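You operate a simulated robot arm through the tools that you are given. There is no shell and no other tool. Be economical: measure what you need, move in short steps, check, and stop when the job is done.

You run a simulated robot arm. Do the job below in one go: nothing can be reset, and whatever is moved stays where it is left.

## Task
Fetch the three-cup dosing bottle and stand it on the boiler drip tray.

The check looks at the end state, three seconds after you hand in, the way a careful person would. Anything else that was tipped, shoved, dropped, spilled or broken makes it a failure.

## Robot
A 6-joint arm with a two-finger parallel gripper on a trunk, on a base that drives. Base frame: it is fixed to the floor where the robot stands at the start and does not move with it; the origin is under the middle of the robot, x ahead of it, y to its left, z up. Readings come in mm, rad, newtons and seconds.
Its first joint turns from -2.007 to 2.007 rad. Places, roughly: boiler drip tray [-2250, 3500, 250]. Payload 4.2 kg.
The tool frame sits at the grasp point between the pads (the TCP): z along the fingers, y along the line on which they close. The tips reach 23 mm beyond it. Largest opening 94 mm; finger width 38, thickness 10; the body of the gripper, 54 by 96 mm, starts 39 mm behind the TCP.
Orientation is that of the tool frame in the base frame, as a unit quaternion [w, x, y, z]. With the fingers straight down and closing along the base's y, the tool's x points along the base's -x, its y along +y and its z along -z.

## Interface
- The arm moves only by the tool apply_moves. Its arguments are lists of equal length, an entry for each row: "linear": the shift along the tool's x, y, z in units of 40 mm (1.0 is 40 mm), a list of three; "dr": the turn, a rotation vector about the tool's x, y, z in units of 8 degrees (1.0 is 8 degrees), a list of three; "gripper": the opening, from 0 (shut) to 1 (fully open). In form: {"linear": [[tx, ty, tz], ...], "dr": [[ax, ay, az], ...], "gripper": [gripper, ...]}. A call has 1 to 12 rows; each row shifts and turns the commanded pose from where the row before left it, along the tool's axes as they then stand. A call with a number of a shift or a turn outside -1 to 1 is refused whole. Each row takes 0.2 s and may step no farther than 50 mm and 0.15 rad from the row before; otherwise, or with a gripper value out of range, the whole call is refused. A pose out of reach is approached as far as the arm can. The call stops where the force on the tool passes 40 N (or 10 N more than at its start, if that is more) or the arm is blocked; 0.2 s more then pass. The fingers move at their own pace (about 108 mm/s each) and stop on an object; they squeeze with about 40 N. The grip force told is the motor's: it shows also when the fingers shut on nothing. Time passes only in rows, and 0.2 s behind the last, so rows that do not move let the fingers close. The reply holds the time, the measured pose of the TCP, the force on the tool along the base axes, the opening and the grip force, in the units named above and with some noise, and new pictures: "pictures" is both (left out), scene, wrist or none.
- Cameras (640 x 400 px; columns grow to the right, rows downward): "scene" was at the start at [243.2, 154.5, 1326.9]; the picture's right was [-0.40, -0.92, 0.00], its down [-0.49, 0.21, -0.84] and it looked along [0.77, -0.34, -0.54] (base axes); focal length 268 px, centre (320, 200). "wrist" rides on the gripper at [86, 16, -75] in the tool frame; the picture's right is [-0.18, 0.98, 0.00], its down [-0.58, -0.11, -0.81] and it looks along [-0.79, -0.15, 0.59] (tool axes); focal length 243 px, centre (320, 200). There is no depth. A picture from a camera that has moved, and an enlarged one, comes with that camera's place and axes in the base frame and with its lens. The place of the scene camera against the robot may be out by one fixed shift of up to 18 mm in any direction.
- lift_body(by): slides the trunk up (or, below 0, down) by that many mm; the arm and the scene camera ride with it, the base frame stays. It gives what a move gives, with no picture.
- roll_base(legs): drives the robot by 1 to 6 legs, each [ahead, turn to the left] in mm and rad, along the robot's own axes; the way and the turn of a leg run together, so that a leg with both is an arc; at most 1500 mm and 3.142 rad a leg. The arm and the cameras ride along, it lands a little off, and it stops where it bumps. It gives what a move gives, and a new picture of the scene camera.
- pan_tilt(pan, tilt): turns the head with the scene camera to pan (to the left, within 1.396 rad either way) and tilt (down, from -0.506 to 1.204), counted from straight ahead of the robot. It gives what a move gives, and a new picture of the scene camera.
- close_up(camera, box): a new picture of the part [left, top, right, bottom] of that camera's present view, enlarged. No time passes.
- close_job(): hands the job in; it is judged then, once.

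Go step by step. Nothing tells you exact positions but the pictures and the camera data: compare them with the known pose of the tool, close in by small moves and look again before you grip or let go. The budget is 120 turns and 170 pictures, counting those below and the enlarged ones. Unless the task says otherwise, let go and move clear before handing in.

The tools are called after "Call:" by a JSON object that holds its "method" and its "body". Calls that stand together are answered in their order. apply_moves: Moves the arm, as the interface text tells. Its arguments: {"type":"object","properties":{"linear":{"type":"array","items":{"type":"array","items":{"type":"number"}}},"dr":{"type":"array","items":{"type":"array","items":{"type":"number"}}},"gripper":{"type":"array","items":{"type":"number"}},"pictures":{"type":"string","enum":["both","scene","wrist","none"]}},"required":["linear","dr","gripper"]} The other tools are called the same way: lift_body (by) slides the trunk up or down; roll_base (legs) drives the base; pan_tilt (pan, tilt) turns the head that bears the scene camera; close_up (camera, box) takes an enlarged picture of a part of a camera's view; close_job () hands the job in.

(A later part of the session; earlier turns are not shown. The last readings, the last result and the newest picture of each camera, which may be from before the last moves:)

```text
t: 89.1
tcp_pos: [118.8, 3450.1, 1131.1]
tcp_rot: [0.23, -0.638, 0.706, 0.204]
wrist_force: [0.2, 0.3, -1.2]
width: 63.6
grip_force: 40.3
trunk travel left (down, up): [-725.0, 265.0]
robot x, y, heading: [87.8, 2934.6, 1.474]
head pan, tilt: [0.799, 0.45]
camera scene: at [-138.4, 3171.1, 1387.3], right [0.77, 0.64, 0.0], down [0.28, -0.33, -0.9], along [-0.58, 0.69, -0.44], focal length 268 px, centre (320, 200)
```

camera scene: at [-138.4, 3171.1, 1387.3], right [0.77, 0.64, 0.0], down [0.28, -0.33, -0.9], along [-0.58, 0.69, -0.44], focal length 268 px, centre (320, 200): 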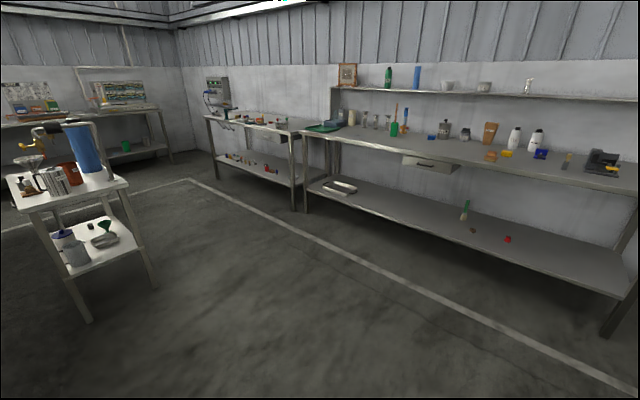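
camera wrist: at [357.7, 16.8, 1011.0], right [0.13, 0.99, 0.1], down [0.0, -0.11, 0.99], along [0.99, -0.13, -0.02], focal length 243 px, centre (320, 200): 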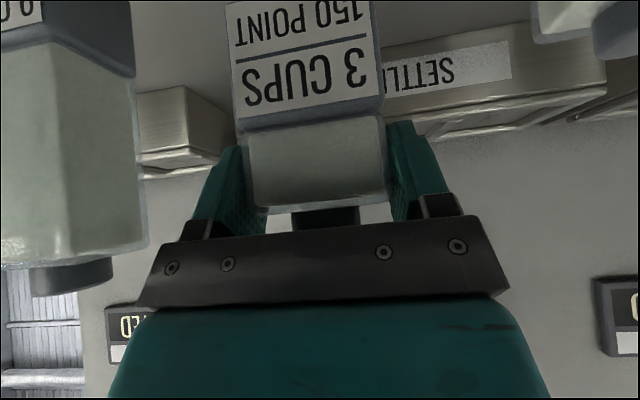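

The corridor between the cart (y≈3560) and the benches (y≈4980) is clear. I'll drive to its middle and turn to face along it.

Call:
{"method": "roll_base", "body": {"legs": [[0, 0.384], [1371, 0], [0, 1.284], [1000, 0]]}}

Call:
{"method": "pan_tilt", "body": {"pan": 0.5, "tilt": 0.6}}

```text
t: 105.2
tcp_pos: [-1811.8, 4188.3, 1131.3]
tcp_rot: [0.002, 0.952, 0.013, -0.307]
wrist_force: [-0.3, 0.0, -1.9]
width: 63.6
grip_force: 40.0
trunk travel left (down, up): [-725.0, 265.0]
robot x, y, heading: [-1296.1, 4229.3, -3.111]
head pan, tilt: [0.799, 0.45]
camera scene: at [-1496.9, 3954.7, 1387.4], right [-0.74, 0.68, 0.0], down [0.3, 0.32, -0.9], along [-0.61, -0.66, -0.44], focal length 268 px, centre (320, 200)
```

scene: 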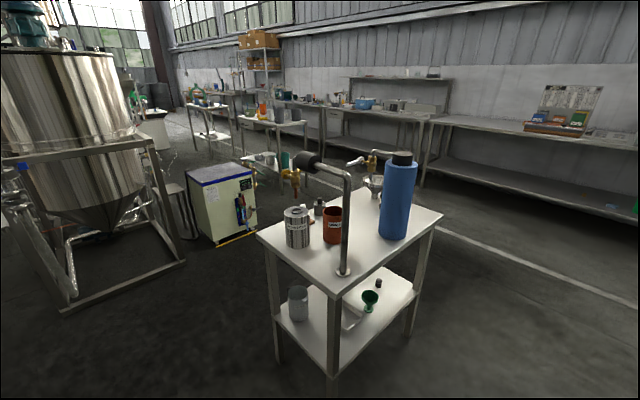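

```text
t: 106.0
tcp_pos: [-1810.6, 4189.0, 1131.2]
tcp_rot: [0.002, 0.952, 0.014, -0.306]
wrist_force: [-0.7, 0.3, -1.4]
width: 63.7
grip_force: 40.3
trunk travel left (down, up): [-725.0, 265.0]
robot x, y, heading: [-1302.7, 4225.7, -3.114]
head pan, tilt: [0.499, 0.6]
camera scene: at [-1511.0, 3977.8, 1373.8], right [-0.5, 0.86, 0.0], down [0.49, 0.28, -0.83], along [-0.71, -0.41, -0.56], focal length 268 px, centre (320, 200)
```

scene: 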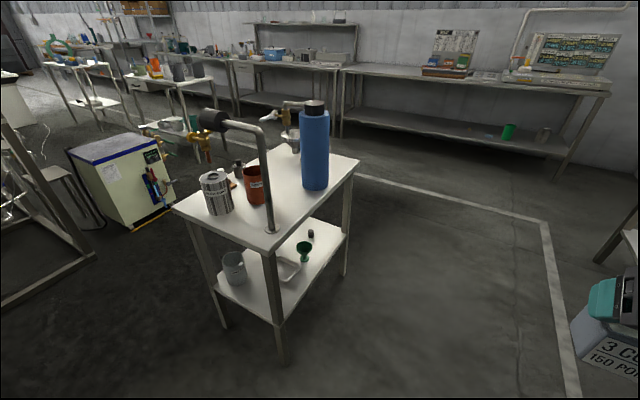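

Call:
{"method": "close_up", "body": {"camera": "scene", "box": [200, 215, 360, 315]}}

Call:
{"method": "close_up", "body": {"camera": "scene", "box": [160, 90, 368, 220]}}

```text
4.00 times, centred on (280, 265) of scene
camera zoom: at [-1511.0, 3977.8, 1373.8], right [-0.5, 0.86, 0.0], down [0.49, 0.28, -0.83], along [-0.71, -0.41, -0.56], focal length 1071 px, centre (480, -60)
```

zoom: 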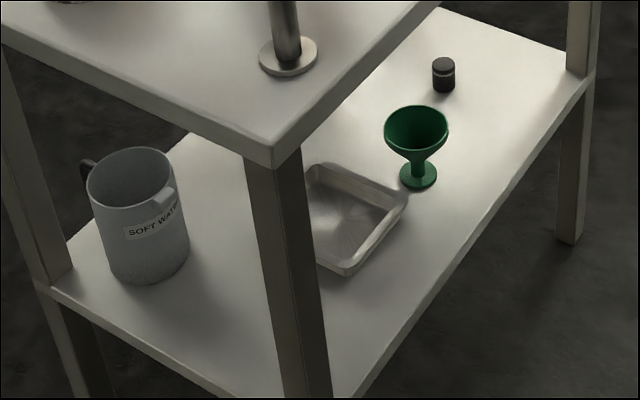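

```text
3.08 times, centred on (264, 155) of scene
camera zoom: at [-1511.0, 3977.8, 1373.8], right [-0.5, 0.86, 0.0], down [0.49, 0.28, -0.83], along [-0.71, -0.41, -0.56], focal length 824 px, centre (492, 338)
```

zoom: 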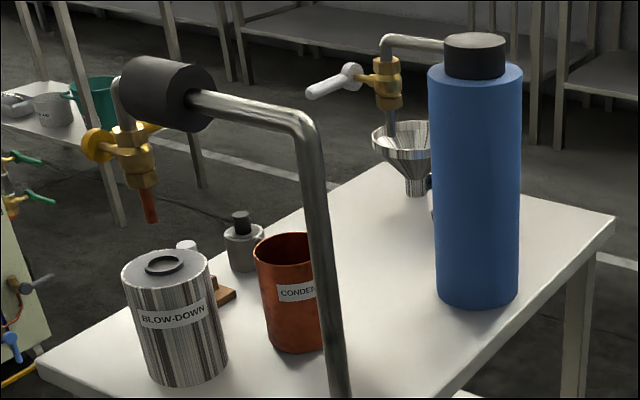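

The target tray sits on the cart's lower shelf near the +y side, about (-2215, 3390) with the shelf near z≈300. I need to know how the arm sits above the hand to be sure it clears the upper top, so I'll look at the arm itself.

Call:
{"method": "pan_tilt", "body": {"pan": -0.9, "tilt": 0.1}}

Call:
{"method": "pan_tilt", "body": {"pan": -1.39, "tilt": 0.4}}

```text
t: 107.5
tcp_pos: [-1811.8, 4188.8, 1130.5]
tcp_rot: [0.002, 0.952, 0.013, -0.306]
wrist_force: [-0.5, -0.5, -1.5]
width: 63.9
grip_force: 40.2
trunk travel left (down, up): [-725.0, 265.0]
robot x, y, heading: [-1295.4, 4228.3, -3.109]
head pan, tilt: [-0.901, 0.099]
camera scene: at [-1493.7, 4092.8, 1419.9], right [0.77, 0.64, 0.0], down [0.06, -0.08, -0.99], along [-0.64, 0.76, -0.1], focal length 268 px, centre (320, 200)
```

scene: 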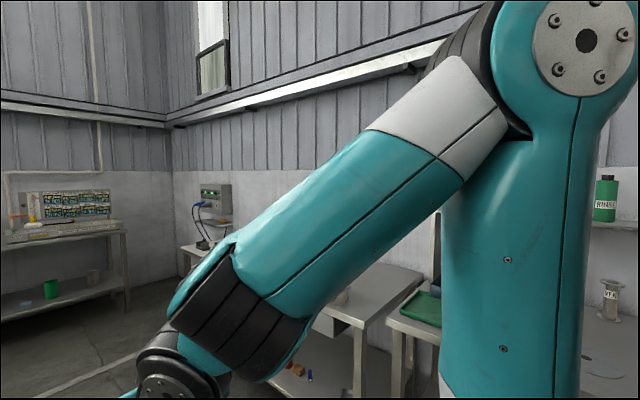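

```text
t: 108.5
tcp_pos: [-1811.8, 4188.9, 1130.4]
tcp_rot: [0.002, 0.952, 0.014, -0.307]
wrist_force: [0.1, 0.3, -2.0]
width: 63.7
grip_force: 39.8
trunk travel left (down, up): [-725.0, 265.0]
robot x, y, heading: [-1296.6, 4227.4, -3.115]
head pan, tilt: [-1.389, 0.4]
camera scene: at [-1453.8, 4112.9, 1392.1], right [0.98, 0.21, 0.0], down [0.08, -0.38, -0.92], along [-0.19, 0.9, -0.39], focal length 268 px, centre (320, 200)
```

scene: 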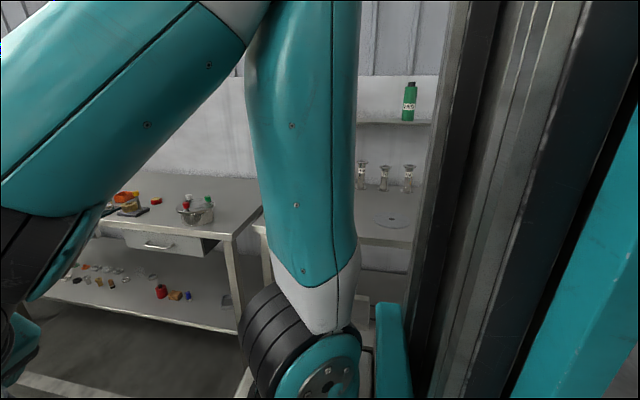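

The forearm comes down at roughly 45°, so it passes under and clear of the top edge. I'll drive alongside the cart and turn to face it.

Call:
{"method": "roll_base", "body": {"legs": [[940, 0], [0, 1.54]]}}

Call:
{"method": "pan_tilt", "body": {"pan": -0.1, "tilt": 0.9}}

```text
t: 117.2
tcp_pos: [-2244.6, 3693.8, 1130.3]
tcp_rot: [0.213, 0.68, 0.666, -0.221]
wrist_force: [0.0, 0.2, -2.3]
width: 63.5
grip_force: 40.3
trunk travel left (down, up): [-725.0, 265.0]
robot x, y, heading: [-2253.5, 4210.5, -1.59]
head pan, tilt: [-1.389, 0.4]
camera scene: at [-2147.0, 4033.2, 1392.0], right [-0.16, 0.99, 0.0], down [0.38, 0.06, -0.92], along [-0.91, -0.15, -0.39], focal length 268 px, centre (320, 200)
```

scene: 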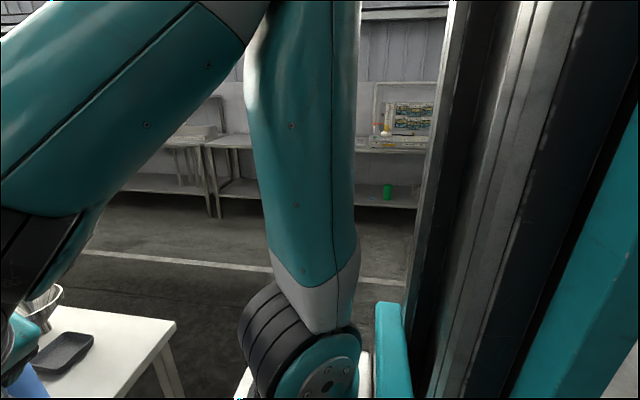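

```text
t: 118.7
tcp_pos: [-2245.2, 3694.4, 1131.4]
tcp_rot: [0.213, 0.68, 0.666, -0.221]
wrist_force: [-0.3, 0.3, -2.0]
width: 63.8
grip_force: 40.3
trunk travel left (down, up): [-725.0, 265.0]
robot x, y, heading: [-2258.4, 4207.0, -1.592]
head pan, tilt: [-0.099, 0.901]
camera scene: at [-2064.7, 3972.9, 1349.0], right [-0.99, 0.12, 0.0], down [0.1, 0.78, -0.62], along [-0.08, -0.62, -0.78], focal length 268 px, centre (320, 200)
```

scene: 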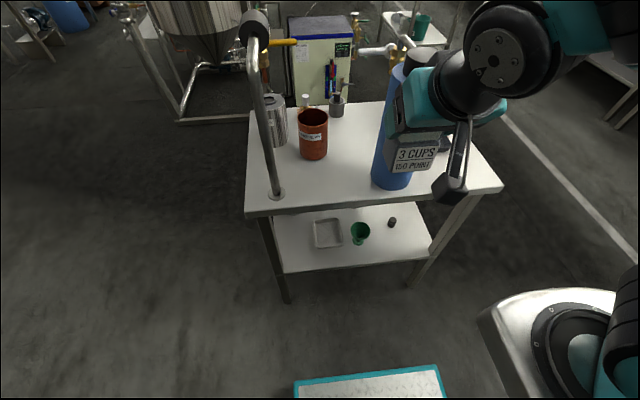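

The robot faces the cart and the tray shows at about (-2180, 3340). I'll back up a little, straighten, extend the arm for a flatter forearm, and shift sideways to line up.

Call:
{"method": "roll_base", "body": {"legs": [[-110, 0], [0, 0.02]]}}

Call:
{"method": "apply_moves", "body": {"linear": [[-0.71, 0.5, 0.51], [-0.71, 0.5, 0.51], [0, 0.37, 0]], "dr": [[0, 0, 0], [0, 0, 0], [0, 0, 0]], "gripper": [0, 0, 0], "pictures": "scene"}}

Call:
{"method": "close_up", "body": {"camera": "scene", "box": [230, 150, 430, 300]}}

```text
t: 120.2
tcp_pos: [-2233.6, 3801.7, 1131.2]
tcp_rot: [0.215, 0.674, 0.672, -0.219]
wrist_force: [-0.5, 0.2, -1.2]
width: 63.5
grip_force: 39.7
trunk travel left (down, up): [-725.0, 265.0]
robot x, y, heading: [-2252.6, 4316.0, -1.572]
head pan, tilt: [-0.099, 0.901]
camera scene: at [-2057.8, 4083.5, 1349.0], right [-0.99, 0.1, 0.0], down [0.08, 0.78, -0.62], along [-0.06, -0.62, -0.78], focal length 268 px, centre (320, 200)
```

scene: 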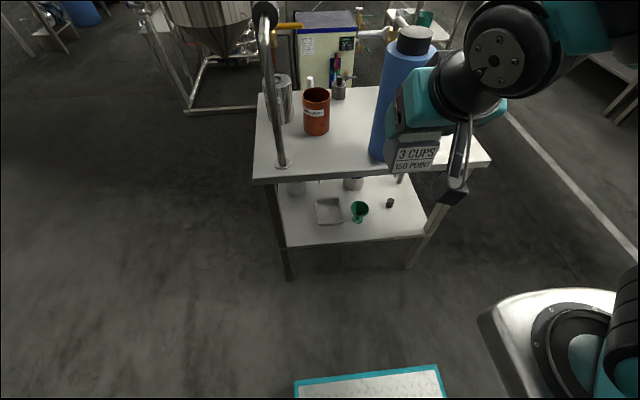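

```text
t: 121.0
tcp_pos: [-2176.2, 3732.2, 1127.3]
tcp_rot: [0.215, 0.673, 0.673, -0.218]
wrist_force: [-0.1, 0.1, -2.2]
width: 63.8
grip_force: 39.9
trunk travel left (down, up): [-725.0, 265.0]
robot x, y, heading: [-2257.0, 4314.1, -1.576]
head pan, tilt: [-0.099, 0.901]
camera scene: at [-2058.0, 4083.7, 1349.0], right [-0.99, 0.1, 0.0], down [0.08, 0.78, -0.62], along [-0.06, -0.62, -0.78], focal length 268 px, centre (320, 200)
```

scene: 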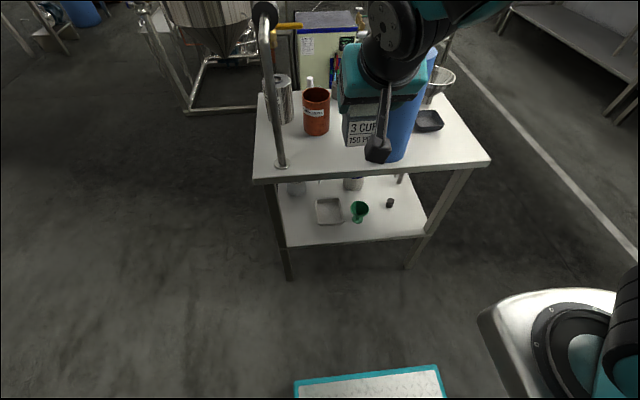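

```text
2.67 times, centred on (330, 225) of scene
camera zoom: at [-2058.0, 4083.7, 1349.0], right [-0.99, 0.1, 0.0], down [0.08, 0.78, -0.62], along [-0.06, -0.62, -0.78], focal length 714 px, centre (293, 133)
```

zoom: 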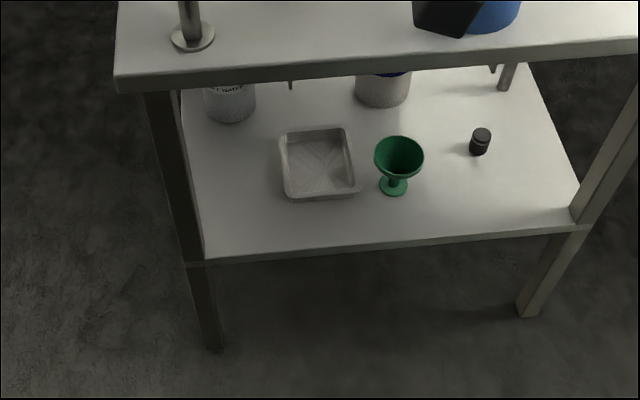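

Call:
{"method": "pan_tilt", "body": {"pan": -0.9, "tilt": 0.2}}

```text
t: 122.2
tcp_pos: [-2176.6, 3732.5, 1129.9]
tcp_rot: [0.215, 0.674, 0.672, -0.218]
wrist_force: [0.1, 1.3, -1.7]
width: 63.8
grip_force: 39.9
trunk travel left (down, up): [-725.0, 265.0]
robot x, y, heading: [-2253.4, 4315.5, -1.573]
head pan, tilt: [-0.901, 0.201]
camera scene: at [-2123.2, 4100.9, 1410.5], right [-0.62, 0.78, 0.0], down [0.16, 0.12, -0.98], along [-0.77, -0.61, -0.2], focal length 268 px, centre (320, 200)
```

scene: 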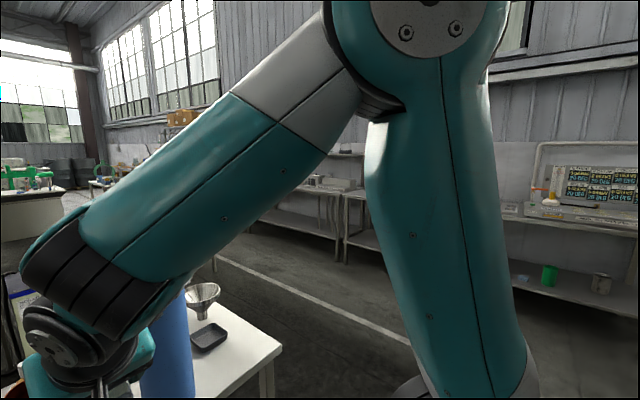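

At this reach the forearm would be too close to the cart's top edge. I'll back up and extend much further so the forearm lies flatter, then re-check.

Call:
{"method": "roll_base", "body": {"legs": [[-160, 0]]}}

Call:
{"method": "apply_moves", "body": {"linear": [[-0.81, 0, 0.584], [-0.81, 0, 0.584], [-0.81, 0, 0.584], [-0.81, 0, 0.584]], "dr": [[0, 0, 0], [0, 0, 0], [0, 0, 0], [0, 0, 0]], "gripper": [0, 0, 0, 0], "pictures": "scene"}}

```text
t: 123.6
tcp_pos: [-2176.5, 3896.7, 1128.7]
tcp_rot: [0.214, 0.674, 0.673, -0.219]
wrist_force: [0.5, -1.2, -1.9]
width: 63.7
grip_force: 40.0
trunk travel left (down, up): [-725.0, 265.0]
robot x, y, heading: [-2253.4, 4480.4, -1.574]
head pan, tilt: [-0.901, 0.201]
camera scene: at [-2122.9, 4265.4, 1410.6], right [-0.62, 0.79, 0.0], down [0.16, 0.12, -0.98], along [-0.77, -0.61, -0.2], focal length 268 px, centre (320, 200)
```

scene: 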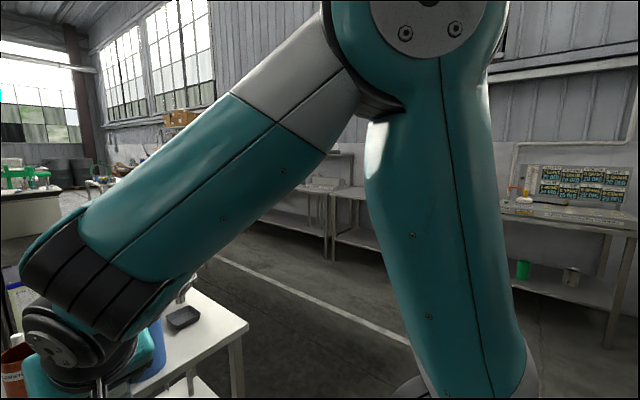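

```text
t: 124.6
tcp_pos: [-2175.4, 3735.3, 1129.0]
tcp_rot: [0.216, 0.673, 0.673, -0.218]
wrist_force: [0.4, 0.0, -1.1]
width: 63.8
grip_force: 39.8
trunk travel left (down, up): [-725.0, 265.0]
robot x, y, heading: [-2254.2, 4479.9, -1.573]
head pan, tilt: [-0.901, 0.201]
camera scene: at [-2123.0, 4265.9, 1410.7], right [-0.62, 0.79, 0.0], down [0.16, 0.12, -0.98], along [-0.77, -0.61, -0.2], focal length 268 px, centre (320, 200)
```

scene: 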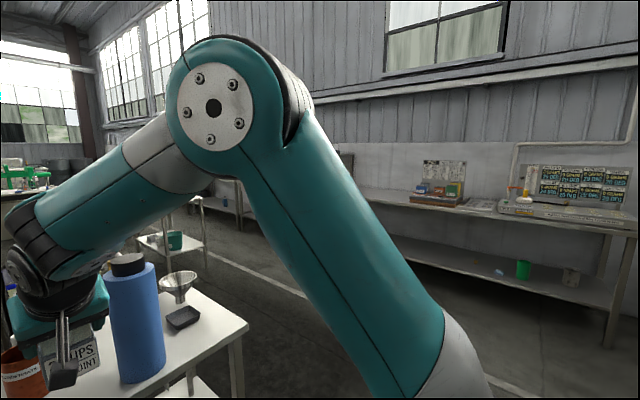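

Much better: the elbow now stays well outside the cart edge and the forearm is flat. I'll lower the trunk in front of the cart and look under the top.

Call:
{"method": "lift_body", "body": {"by": -640}}

Call:
{"method": "pan_tilt", "body": {"pan": -0.1, "tilt": 0.4}}

Call:
{"method": "apply_moves", "body": {"linear": [[0, 0, 0]], "dr": [[0, 0, 0]], "gripper": [0], "pictures": "wrist"}}

```text
refused: -640 is not a number from -400 to 400
```

```text
t: 125.7
tcp_pos: [-2175.0, 3735.6, 1129.4]
tcp_rot: [0.215, 0.674, 0.672, -0.219]
wrist_force: [-0.1, -0.3, -2.2]
width: 63.6
grip_force: 39.6
trunk travel left (down, up): [-725.0, 265.0]
robot x, y, heading: [-2253.8, 4480.8, -1.571]
head pan, tilt: [-0.099, 0.4]
camera scene: at [-2059.3, 4230.8, 1392.0], right [-0.99, 0.1, 0.0], down [0.04, 0.39, -0.92], along [-0.1, -0.92, -0.39], focal length 268 px, centre (320, 200)
```

scene: 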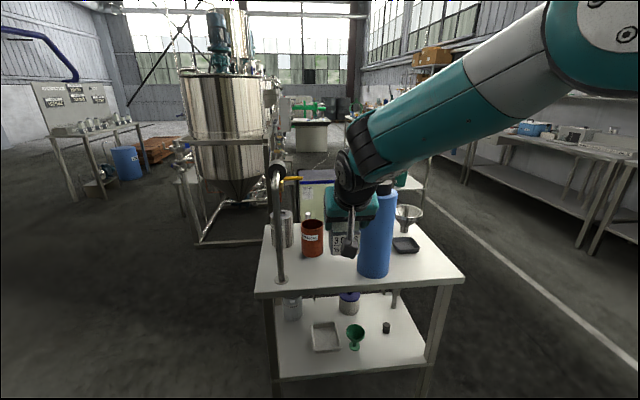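

```text
t: 126.1
tcp_pos: [-2175.3, 3734.6, 1128.8]
tcp_rot: [0.215, 0.674, 0.672, -0.219]
wrist_force: [0.4, 0.2, -1.5]
width: 63.7
grip_force: 40.0
trunk travel left (down, up): [-725.0, 265.0]
robot x, y, heading: [-2255.7, 4480.0, -1.575]
head pan, tilt: [-0.099, 0.4]
camera wrist: at [-2160.4, 3847.2, 1138.6], right [0.98, -0.15, 0.1], down [-0.1, 0.0, 0.99], along [-0.15, -0.99, -0.02], focal length 243 px, centre (320, 200)
```

wrist: 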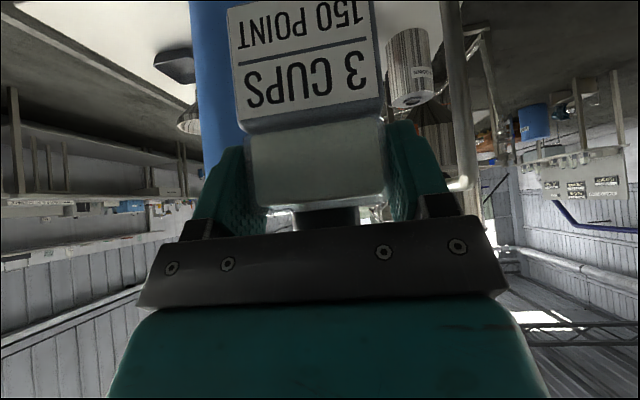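

Call:
{"method": "lift_body", "body": {"by": -400}}

Call:
{"method": "lift_body", "body": {"by": -240}}

Call:
{"method": "apply_moves", "body": {"linear": [[0, 0, 0]], "dr": [[0, 0, 0]], "gripper": [0], "pictures": "both"}}

```text
t: 129.9
tcp_pos: [-2174.3, 3734.1, 728.7]
tcp_rot: [0.215, 0.673, 0.673, -0.219]
wrist_force: [-0.6, -0.7, -1.2]
width: 63.6
grip_force: 39.6
trunk travel left (down, up): [-325.0, 665.0]
robot x, y, heading: [-2257.0, 4479.0, -1.578]
head pan, tilt: [-0.099, 0.4]
```

```text
t: 132.4
tcp_pos: [-2175.6, 3734.4, 489.2]
tcp_rot: [0.215, 0.674, 0.672, -0.219]
wrist_force: [-0.3, 0.2, -1.1]
width: 63.4
grip_force: 40.0
trunk travel left (down, up): [-85.0, 905.0]
robot x, y, heading: [-2255.5, 4479.9, -1.574]
head pan, tilt: [-0.099, 0.4]
```

```text
t: 132.8
tcp_pos: [-2175.5, 3735.8, 489.2]
tcp_rot: [0.215, 0.674, 0.672, -0.219]
wrist_force: [0.2, 0.2, -2.3]
width: 63.7
grip_force: 39.8
trunk travel left (down, up): [-85.0, 905.0]
robot x, y, heading: [-2253.0, 4477.4, -1.576]
head pan, tilt: [-0.099, 0.4]
camera scene: at [-2059.2, 4230.9, 752.0], right [-0.99, 0.1, 0.0], down [0.04, 0.39, -0.92], along [-0.09, -0.92, -0.39], focal length 268 px, centre (320, 200)
camera wrist: at [-2160.4, 3847.3, 498.6], right [0.98, -0.15, 0.1], down [-0.1, 0.0, 0.99], along [-0.15, -0.99, -0.02], focal length 243 px, centre (320, 200)
```

scene: 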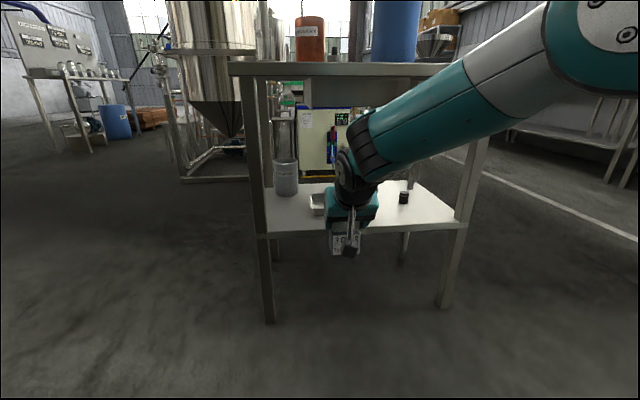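
wrist: 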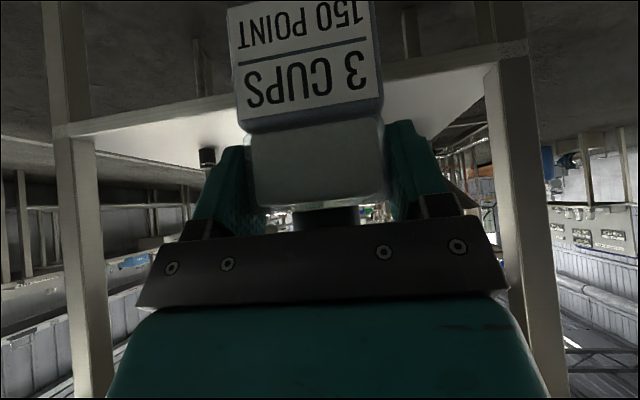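

Shelf top is at z≈338 and the top's underside is near 770, so clearance is comfortable. I'll edge in 200 mm and look.

Call:
{"method": "roll_base", "body": {"legs": [[200, 0]]}}

Call:
{"method": "pan_tilt", "body": {"pan": 0.05, "tilt": 0.45}}

Call:
{"method": "apply_moves", "body": {"linear": [[0, 0, 0]], "dr": [[0, 0, 0]], "gripper": [0], "pictures": "wrist"}}

Call:
{"method": "close_up", "body": {"camera": "scene", "box": [260, 140, 460, 265]}}

```text
t: 134.4
tcp_pos: [-2174.6, 3534.9, 488.4]
tcp_rot: [0.215, 0.673, 0.673, -0.217]
wrist_force: [0.0, -0.1, -1.8]
width: 63.7
grip_force: 39.7
trunk travel left (down, up): [-85.0, 905.0]
robot x, y, heading: [-2254.8, 4281.3, -1.574]
head pan, tilt: [-0.099, 0.4]
camera scene: at [-2059.3, 4031.3, 752.0], right [-0.99, 0.1, 0.0], down [0.04, 0.39, -0.92], along [-0.09, -0.92, -0.39], focal length 268 px, centre (320, 200)
```

scene: 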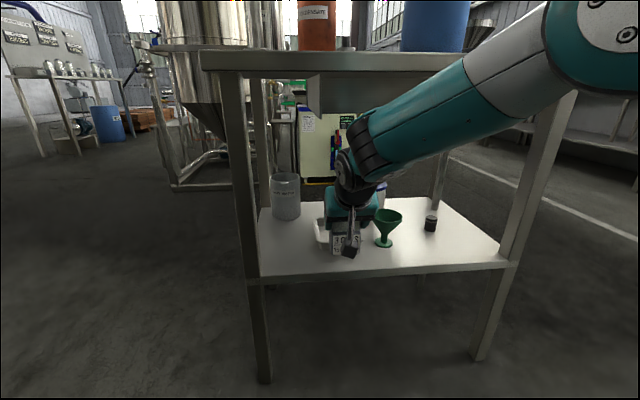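

```text
t: 135.1
tcp_pos: [-2174.8, 3534.1, 488.1]
tcp_rot: [0.215, 0.673, 0.673, -0.218]
wrist_force: [-0.1, 0.5, -2.3]
width: 63.8
grip_force: 39.3
trunk travel left (down, up): [-85.0, 905.0]
robot x, y, heading: [-2252.7, 4280.5, -1.575]
head pan, tilt: [0.051, 0.45]
camera scene: at [-2045.5, 4031.7, 747.4], right [-1.0, -0.05, 0.0], down [-0.02, 0.43, -0.9], along [0.04, -0.9, -0.44], focal length 268 px, centre (320, 200)
```

scene: 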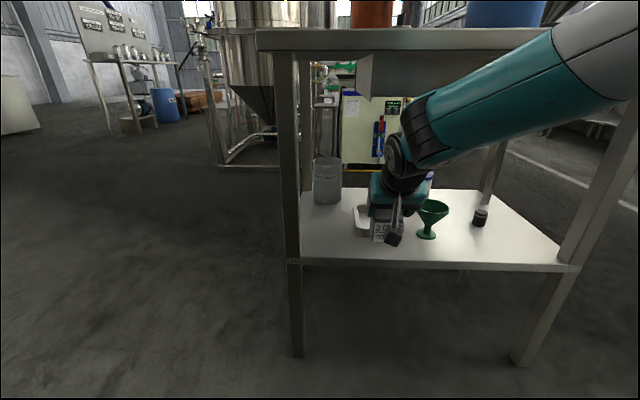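

```text
t: 135.5
tcp_pos: [-2174.3, 3535.4, 488.5]
tcp_rot: [0.215, 0.673, 0.673, -0.218]
wrist_force: [-0.3, 0.3, -2.5]
width: 63.7
grip_force: 40.1
trunk travel left (down, up): [-85.0, 905.0]
robot x, y, heading: [-2252.7, 4280.3, -1.57]
head pan, tilt: [0.051, 0.45]
camera wrist: at [-2159.7, 3647.5, 498.6], right [0.98, -0.15, 0.1], down [-0.1, 0.0, 0.99], along [-0.15, -0.99, -0.02], focal length 243 px, centre (320, 200)
```

wrist: 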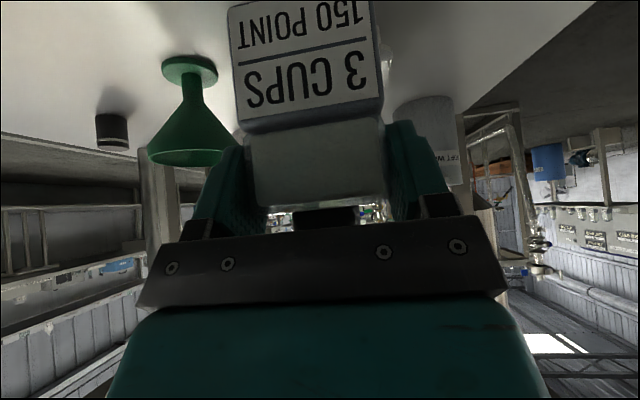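

```text
3.20 times, centred on (360, 202) of scene
camera zoom: at [-2045.4, 4031.7, 747.3], right [-1.0, -0.05, 0.0], down [-0.02, 0.43, -0.9], along [0.04, -0.9, -0.44], focal length 857 px, centre (192, 192)
```

zoom: 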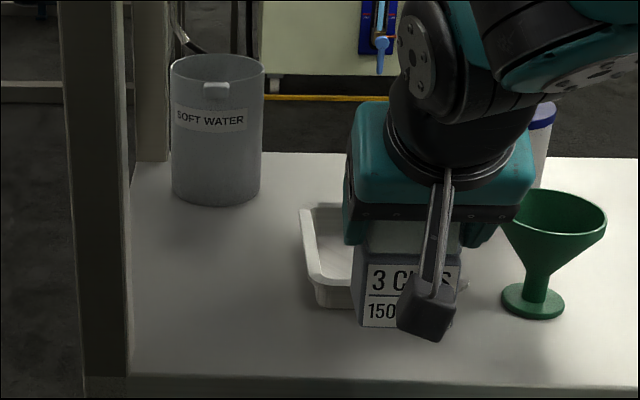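

Call:
{"method": "close_up", "body": {"camera": "scene", "box": [345, 195, 425, 245]}}

Call:
{"method": "pan_tilt", "body": {"pan": -0.35, "tilt": 0.4}}

```text
8.00 times, centred on (385, 220) of scene
camera zoom: at [-2045.4, 4031.7, 747.3], right [-1.0, -0.05, 0.0], down [-0.02, 0.43, -0.9], along [0.04, -0.9, -0.44], focal length 2142 px, centre (-200, 40)
```

zoom: 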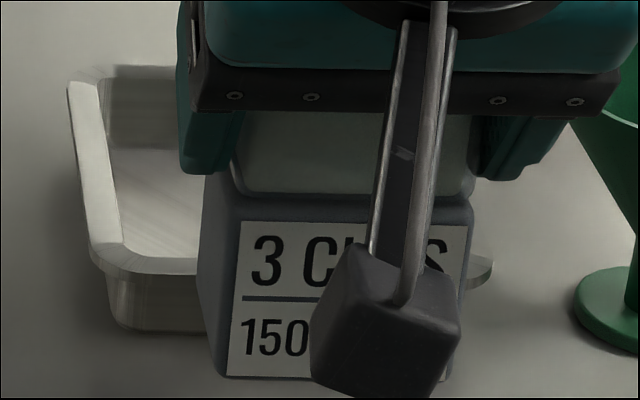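

```text
t: 136.4
tcp_pos: [-2175.3, 3534.9, 488.3]
tcp_rot: [0.214, 0.673, 0.673, -0.219]
wrist_force: [0.0, -0.5, -1.5]
width: 63.9
grip_force: 40.0
trunk travel left (down, up): [-85.0, 905.0]
robot x, y, heading: [-2252.5, 4281.6, -1.577]
head pan, tilt: [-0.351, 0.4]
camera scene: at [-2081.8, 4036.5, 752.0], right [-0.94, 0.34, 0.0], down [0.13, 0.37, -0.92], along [-0.32, -0.86, -0.39], focal length 268 px, centre (320, 200)
```

scene: 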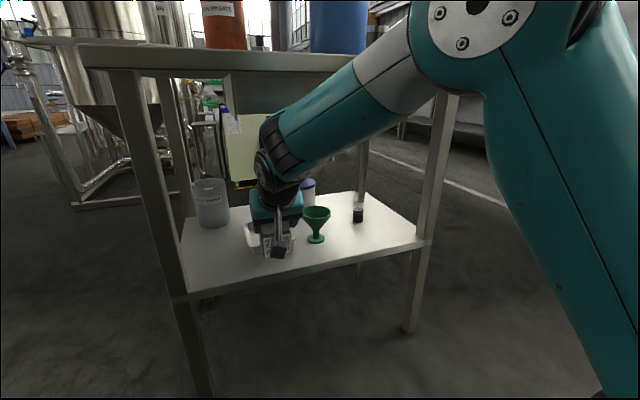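

The close-up shows the tray centre about 18 mm to the robot's right of the bottle, with its rim near z 364 and centre about (-2192, 3352). I'll shift right, lower a little, and advance 90 mm.

Call:
{"method": "apply_moves", "body": {"linear": [[0, -0.44, 0], [0.365, 0, 0.506]], "dr": [[0, 0, 0], [0, 0, 0]], "gripper": [0, 0], "pictures": "none"}}

Call:
{"method": "roll_base", "body": {"legs": [[85, 0]]}}

Call:
{"method": "close_up", "body": {"camera": "scene", "box": [200, 170, 360, 270]}}

Call:
{"method": "apply_moves", "body": {"linear": [[0, 0, 0]], "dr": [[0, 0, 0]], "gripper": [0], "pictures": "wrist"}}

```text
t: 137.0
tcp_pos: [-2191.8, 3533.1, 464.6]
tcp_rot: [0.214, 0.673, 0.673, -0.219]
wrist_force: [-0.3, 0.3, -1.8]
width: 63.5
grip_force: 39.9
trunk travel left (down, up): [-85.0, 905.0]
robot x, y, heading: [-2255.9, 4280.2, -1.573]
head pan, tilt: [-0.351, 0.4]
```

```text
t: 138.1
tcp_pos: [-2189.8, 3450.2, 464.0]
tcp_rot: [0.215, 0.672, 0.674, -0.219]
wrist_force: [0.6, 0.2, -2.1]
width: 63.7
grip_force: 39.6
trunk travel left (down, up): [-85.0, 905.0]
robot x, y, heading: [-2250.7, 4196.3, -1.573]
head pan, tilt: [-0.351, 0.4]
camera scene: at [-2081.6, 3953.6, 752.0], right [-0.94, 0.34, 0.0], down [0.13, 0.37, -0.92], along [-0.32, -0.86, -0.39], focal length 268 px, centre (320, 200)
```

scene: 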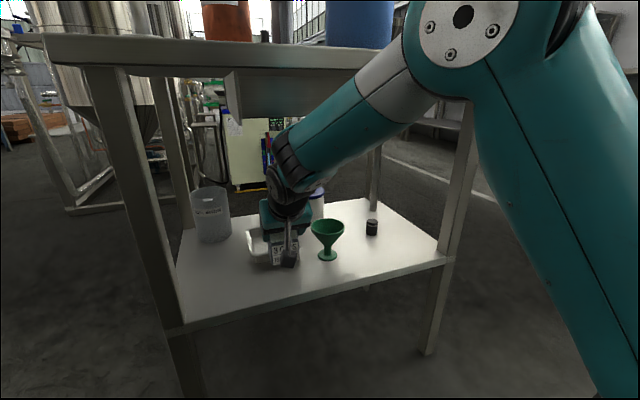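

```text
4.00 times, centred on (280, 220) of scene
camera zoom: at [-2081.6, 3953.6, 752.0], right [-0.94, 0.34, 0.0], down [0.13, 0.37, -0.92], along [-0.32, -0.86, -0.39], focal length 1071 px, centre (480, 120)
```

zoom: 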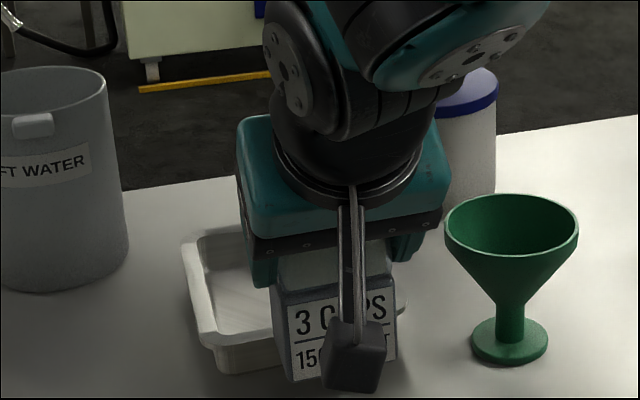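

```text
t: 138.5
tcp_pos: [-2191.9, 3450.6, 463.7]
tcp_rot: [0.216, 0.672, 0.673, -0.219]
wrist_force: [0.6, -0.6, -1.8]
width: 63.4
grip_force: 39.7
trunk travel left (down, up): [-85.0, 905.0]
robot x, y, heading: [-2254.9, 4195.9, -1.568]
head pan, tilt: [-0.351, 0.4]
camera wrist: at [-2175.8, 3563.1, 474.4], right [0.98, -0.15, 0.1], down [-0.1, 0.0, 0.99], along [-0.15, -0.99, -0.02], focal length 243 px, centre (320, 200)
```

wrist: 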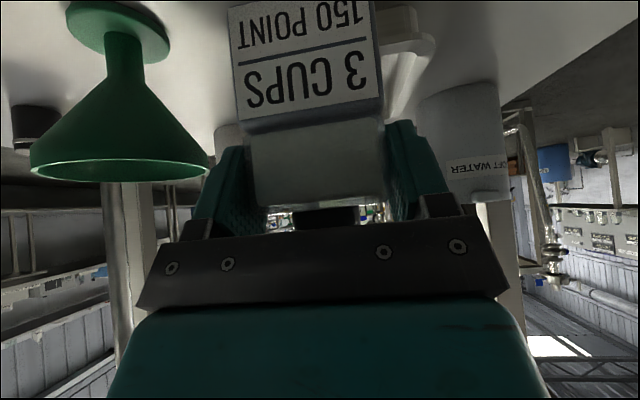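

Call:
{"method": "close_up", "body": {"camera": "wrist", "box": [360, 0, 488, 80]}}

Call:
{"method": "close_up", "body": {"camera": "wrist", "box": [190, 80, 290, 150]}}

```text
5.00 times, centred on (424, 40) of wrist
camera zoom: at [-2175.8, 3563.1, 474.4], right [0.98, -0.15, 0.1], down [-0.1, 0.0, 0.99], along [-0.15, -0.99, -0.02], focal length 1213 px, centre (-200, 1000)
```

zoom: 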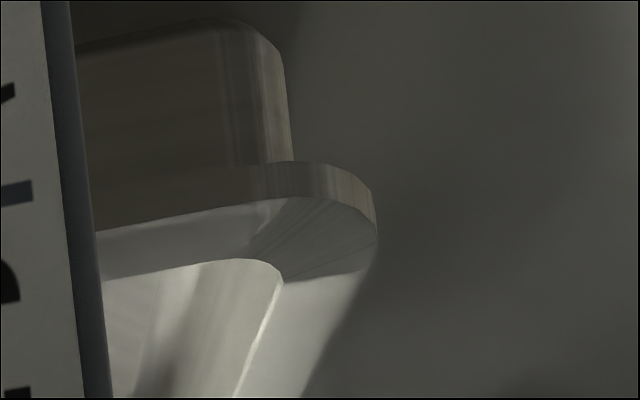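

```text
5.71 times, centred on (240, 115) of wrist
camera zoom: at [-2175.8, 3563.1, 474.4], right [0.98, -0.15, 0.1], down [-0.1, 0.0, 0.99], along [-0.15, -0.99, -0.02], focal length 1386 px, centre (777, 686)
```

zoom: 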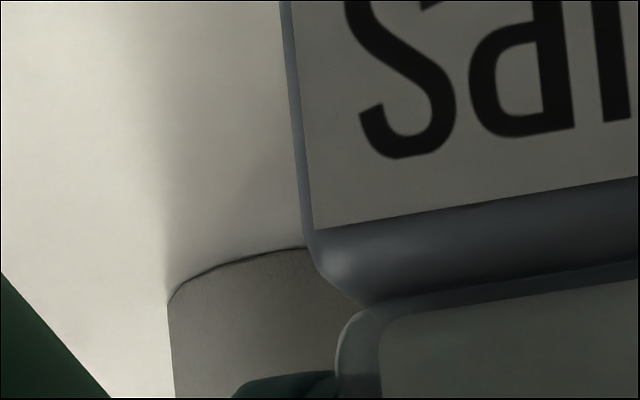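

The rim's front edge sits near y 3390, and a drawer box hangs under the top, so I want the arm low and flat. I'll lower by 16, shift left by 8, and extend the arm 30 mm instead of driving.

Call:
{"method": "lift_body", "body": {"by": -16}}

Call:
{"method": "apply_moves", "body": {"linear": [[0, 0.2, 0], [-0.304, 0, 0.219], [-0.304, 0, 0.219]], "dr": [[0, 0, 0], [0, 0, 0], [0, 0, 0]], "gripper": [0, 0, 0], "pictures": "both"}}

Call:
{"method": "close_up", "body": {"camera": "scene", "box": [200, 50, 440, 200]}}

Call:
{"method": "close_up", "body": {"camera": "scene", "box": [220, 190, 348, 270]}}

```text
t: 139.1
tcp_pos: [-2191.1, 3450.1, 448.1]
tcp_rot: [0.215, 0.673, 0.673, -0.218]
wrist_force: [-0.2, -0.7, -2.2]
width: 63.7
grip_force: 40.1
trunk travel left (down, up): [-69.0, 921.0]
robot x, y, heading: [-2254.2, 4195.7, -1.573]
head pan, tilt: [-0.351, 0.4]
```

```text
t: 139.9
tcp_pos: [-2182.1, 3420.6, 448.7]
tcp_rot: [0.216, 0.672, 0.674, -0.219]
wrist_force: [-0.3, 1.1, -0.8]
width: 63.5
grip_force: 40.4
trunk travel left (down, up): [-69.0, 921.0]
robot x, y, heading: [-2253.6, 4197.3, -1.572]
head pan, tilt: [-0.351, 0.4]
camera scene: at [-2081.6, 3953.7, 736.0], right [-0.94, 0.34, 0.0], down [0.13, 0.37, -0.92], along [-0.32, -0.86, -0.39], focal length 268 px, centre (320, 200)
camera wrist: at [-2167.8, 3533.0, 458.5], right [0.98, -0.15, 0.1], down [-0.11, 0.0, 0.99], along [-0.15, -0.99, -0.02], focal length 243 px, centre (320, 200)
```

scene: 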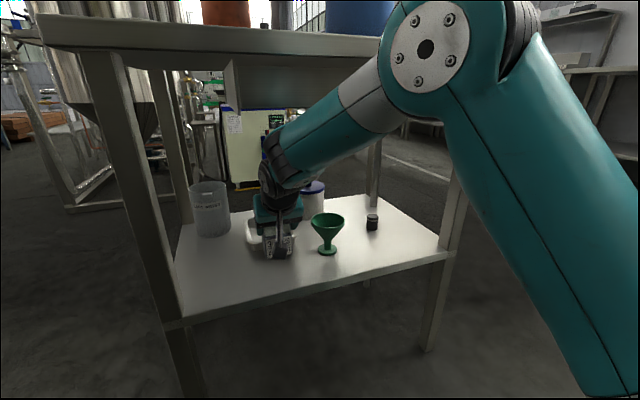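
wrist: 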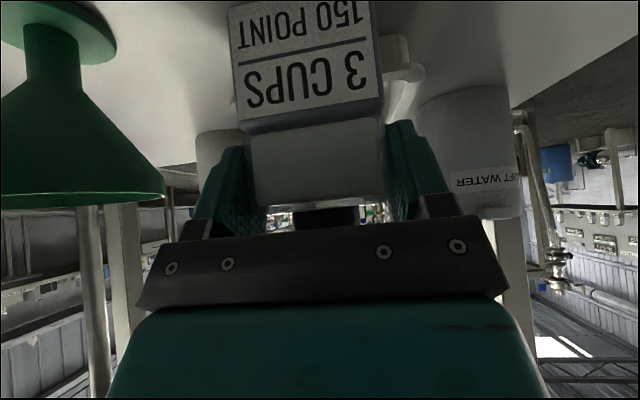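

```text
2.67 times, centred on (320, 125) of scene
camera zoom: at [-2081.6, 3953.7, 736.0], right [-0.94, 0.34, 0.0], down [0.13, 0.37, -0.92], along [-0.32, -0.86, -0.39], focal length 714 px, centre (320, 400)
```

zoom: 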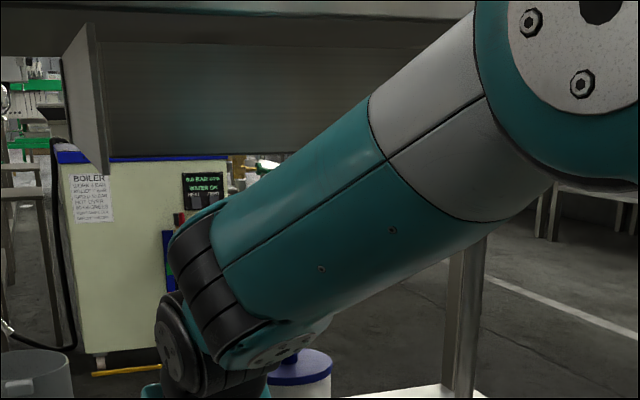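

```text
5.00 times, centred on (284, 230) of scene
camera zoom: at [-2081.6, 3953.7, 736.0], right [-0.94, 0.34, 0.0], down [0.13, 0.37, -0.92], along [-0.32, -0.86, -0.39], focal length 1338 px, centre (500, 50)
```

zoom: 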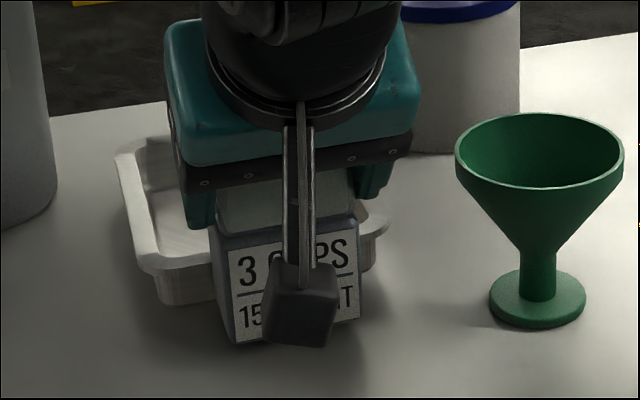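

There's a cabinet with a "BOILER" sheet in the background. I'll read it to confirm which tray is meant.

Call:
{"method": "close_up", "body": {"camera": "scene", "box": [218, 100, 298, 150]}}

```text
8.00 times, centred on (258, 125) of scene
camera zoom: at [-2081.6, 3953.7, 736.0], right [-0.94, 0.34, 0.0], down [0.13, 0.37, -0.92], along [-0.32, -0.86, -0.39], focal length 2142 px, centre (816, 800)
```

zoom: 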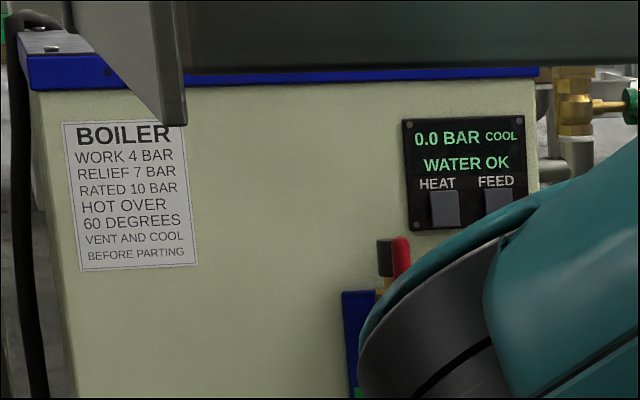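

That sheet is only a notice; the hinted spot matches this shelf tray. But comparing pictures, the shelf is really near z 360, so the bottle's base was below the tray rim and has nudged the tray back about 70 mm. I'll back off, set the bottle down on the shelf front, and regrasp with more tilt so I can go over the rim and draw the tray back.

Call:
{"method": "apply_moves", "body": {"linear": [[0.4, 0, -0.29], [0.4, 0, -0.29], [0.4, 0.2, -0.29], [0, 0.3, 0]], "dr": [[0, 0, 0], [0, 0, 0], [0, 0, 0], [0, 0, 0]], "gripper": [0, 0, 0, 0], "pictures": "both"}}

Call:
{"method": "close_up", "body": {"camera": "scene", "box": [200, 170, 360, 280]}}

```text
t: 140.9
tcp_pos: [-2160.9, 3481.4, 449.4]
tcp_rot: [0.216, 0.672, 0.674, -0.218]
wrist_force: [0.3, 0.1, -3.0]
width: 63.8
grip_force: 40.4
trunk travel left (down, up): [-69.0, 921.0]
robot x, y, heading: [-2257.3, 4198.2, -1.578]
head pan, tilt: [-0.351, 0.4]
camera scene: at [-2081.6, 3953.6, 736.0], right [-0.94, 0.34, 0.0], down [0.13, 0.37, -0.92], along [-0.32, -0.86, -0.39], focal length 268 px, centre (320, 200)
camera wrist: at [-2147.0, 3593.0, 458.9], right [0.98, -0.15, 0.1], down [-0.1, 0.0, 0.99], along [-0.15, -0.99, -0.02], focal length 243 px, centre (320, 200)
```

scene: 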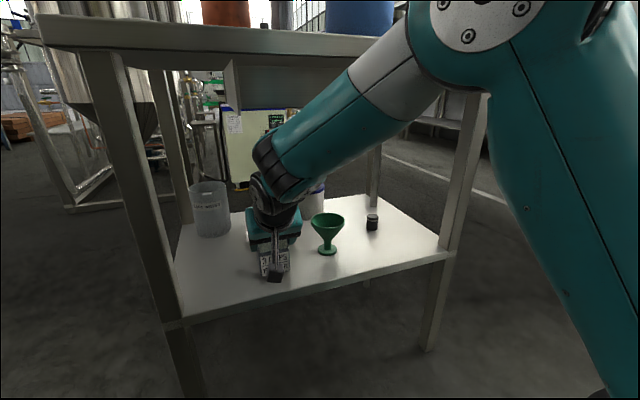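
wrist: 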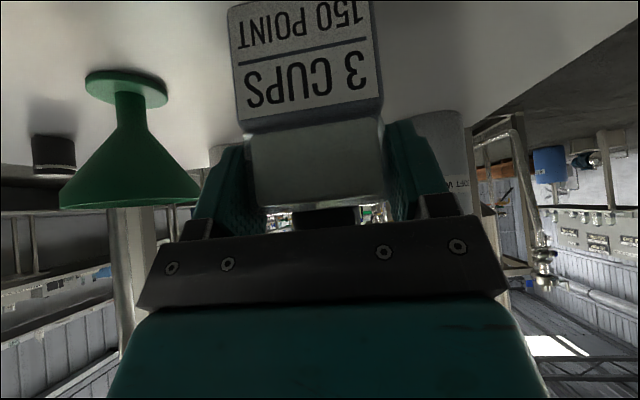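

```text
3.64 times, centred on (280, 225) of scene
camera zoom: at [-2081.6, 3953.6, 736.0], right [-0.94, 0.34, 0.0], down [0.13, 0.37, -0.92], along [-0.32, -0.86, -0.39], focal length 974 px, centre (466, 109)
```

zoom: 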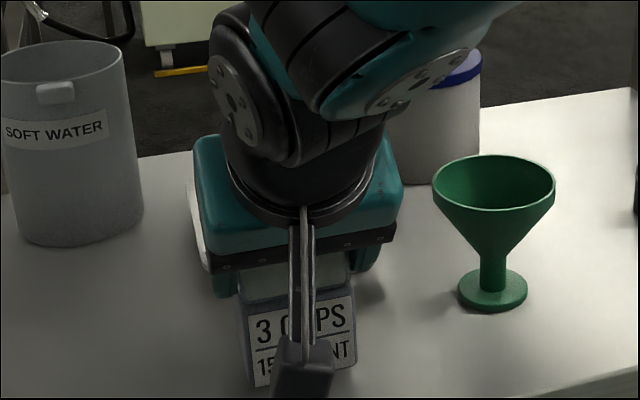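

Call:
{"method": "apply_moves", "body": {"linear": [[0.117, 0, 0.162], [0.058, 0, 0.081]], "dr": [[0, 0, 0], [0, 0, 0]], "gripper": [0, 0], "pictures": "none"}}

Call:
{"method": "close_up", "body": {"camera": "scene", "box": [240, 230, 320, 290]}}

```text
t: 141.5
tcp_pos: [-2162.2, 3480.0, 441.0]
tcp_rot: [0.219, 0.672, 0.672, -0.22]
wrist_force: [-0.7, 6.2, 27.0]
width: 63.8
grip_force: 40.2
trunk travel left (down, up): [-69.0, 921.0]
robot x, y, heading: [-2254.3, 4197.4, -1.57]
head pan, tilt: [-0.351, 0.4]
```

```text
6.67 times, centred on (280, 260) of scene
camera zoom: at [-2081.7, 3954.3, 736.9], right [-0.94, 0.34, 0.0], down [0.13, 0.36, -0.92], along [-0.32, -0.87, -0.39], focal length 1785 px, centre (587, -200)
```

zoom: 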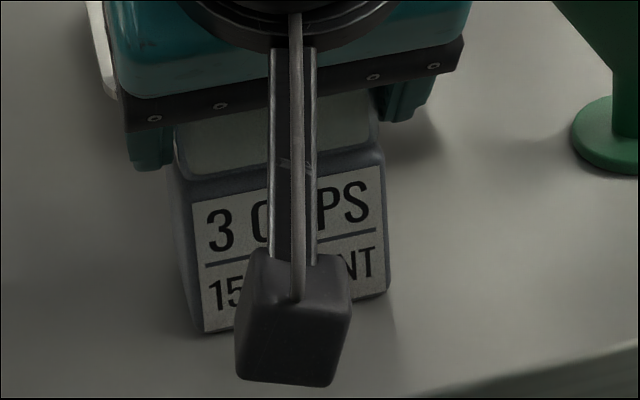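

Contact: the bottle is standing on the shelf. I'll ease the load, open, and check that it stays upright.

Call:
{"method": "apply_moves", "body": {"linear": [[-0.036, 0, -0.05], [0, 0, 0], [0, 0, 0]], "dr": [[0, 0, 0], [0, 0, 0], [0, 0, 0]], "gripper": [0, 0, 0], "pictures": "none"}}

Call:
{"method": "apply_moves", "body": {"linear": [[0, 0, 0], [0, 0, 0], [0, 0, 0], [0, 0, -0.5], [0, 0, -0.8], [0, 0, -0.8]], "dr": [[0, 0, 0], [0, 0, 0], [0, 0, 0], [0, 0, 0], [0, 0, 0], [0, 0, 0]], "gripper": [0.8, 0.95, 0.95, 0.95, 0.95, 0.95], "pictures": "both"}}

Call:
{"method": "close_up", "body": {"camera": "scene", "box": [180, 170, 360, 290]}}

```text
t: 142.3
tcp_pos: [-2160.9, 3479.7, 441.1]
tcp_rot: [0.218, 0.672, 0.673, -0.218]
wrist_force: [2.6, -7.7, 20.3]
width: 64.0
grip_force: 39.7
trunk travel left (down, up): [-69.0, 921.0]
robot x, y, heading: [-2253.6, 4200.0, -1.575]
head pan, tilt: [-0.351, 0.4]
```

```text
t: 143.7
tcp_pos: [-2162.8, 3529.0, 507.4]
tcp_rot: [0.215, 0.673, 0.673, -0.218]
wrist_force: [-0.2, -0.5, -0.3]
width: 89.4
grip_force: 0.0
trunk travel left (down, up): [-69.0, 921.0]
robot x, y, heading: [-2254.7, 4197.0, -1.57]
head pan, tilt: [-0.351, 0.4]
camera scene: at [-2081.6, 3953.6, 736.0], right [-0.94, 0.34, 0.0], down [0.13, 0.37, -0.92], along [-0.32, -0.87, -0.39], focal length 268 px, centre (320, 200)
camera wrist: at [-2148.5, 3641.6, 517.1], right [0.98, -0.15, 0.1], down [-0.1, 0.0, 0.99], along [-0.15, -0.99, -0.02], focal length 243 px, centre (320, 200)
```

scene: 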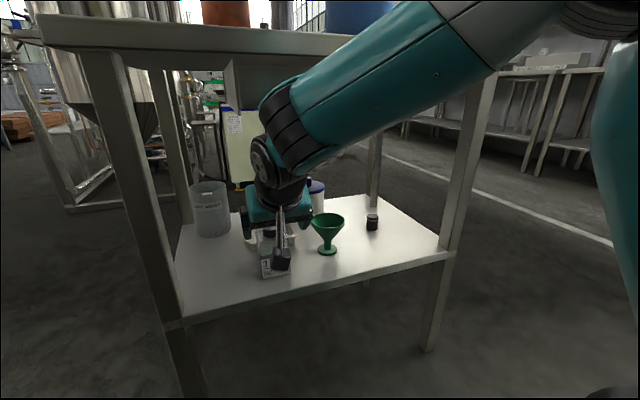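
wrist: 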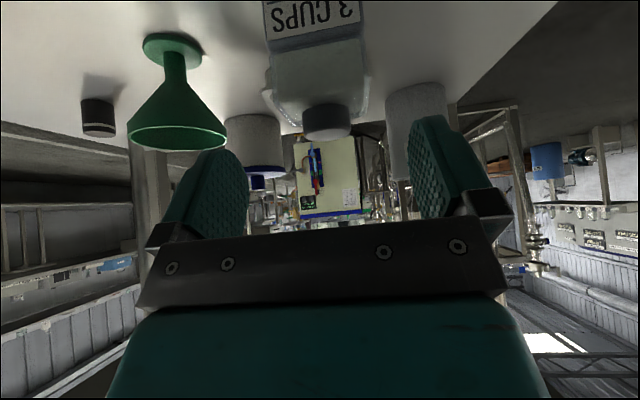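

```text
3.33 times, centred on (270, 230) of scene
camera zoom: at [-2081.6, 3953.6, 736.0], right [-0.94, 0.34, 0.0], down [0.13, 0.37, -0.92], along [-0.32, -0.87, -0.39], focal length 892 px, centre (487, 100)
```

zoom: 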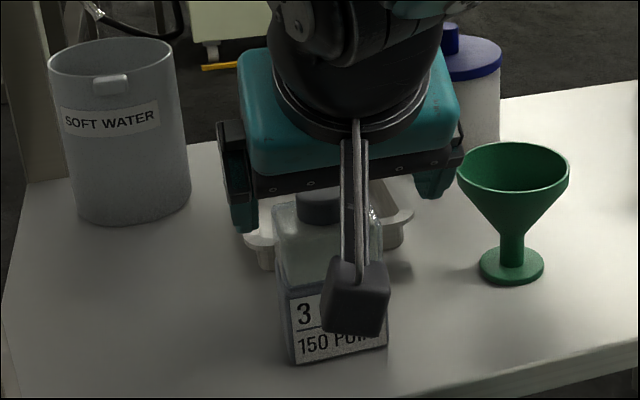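

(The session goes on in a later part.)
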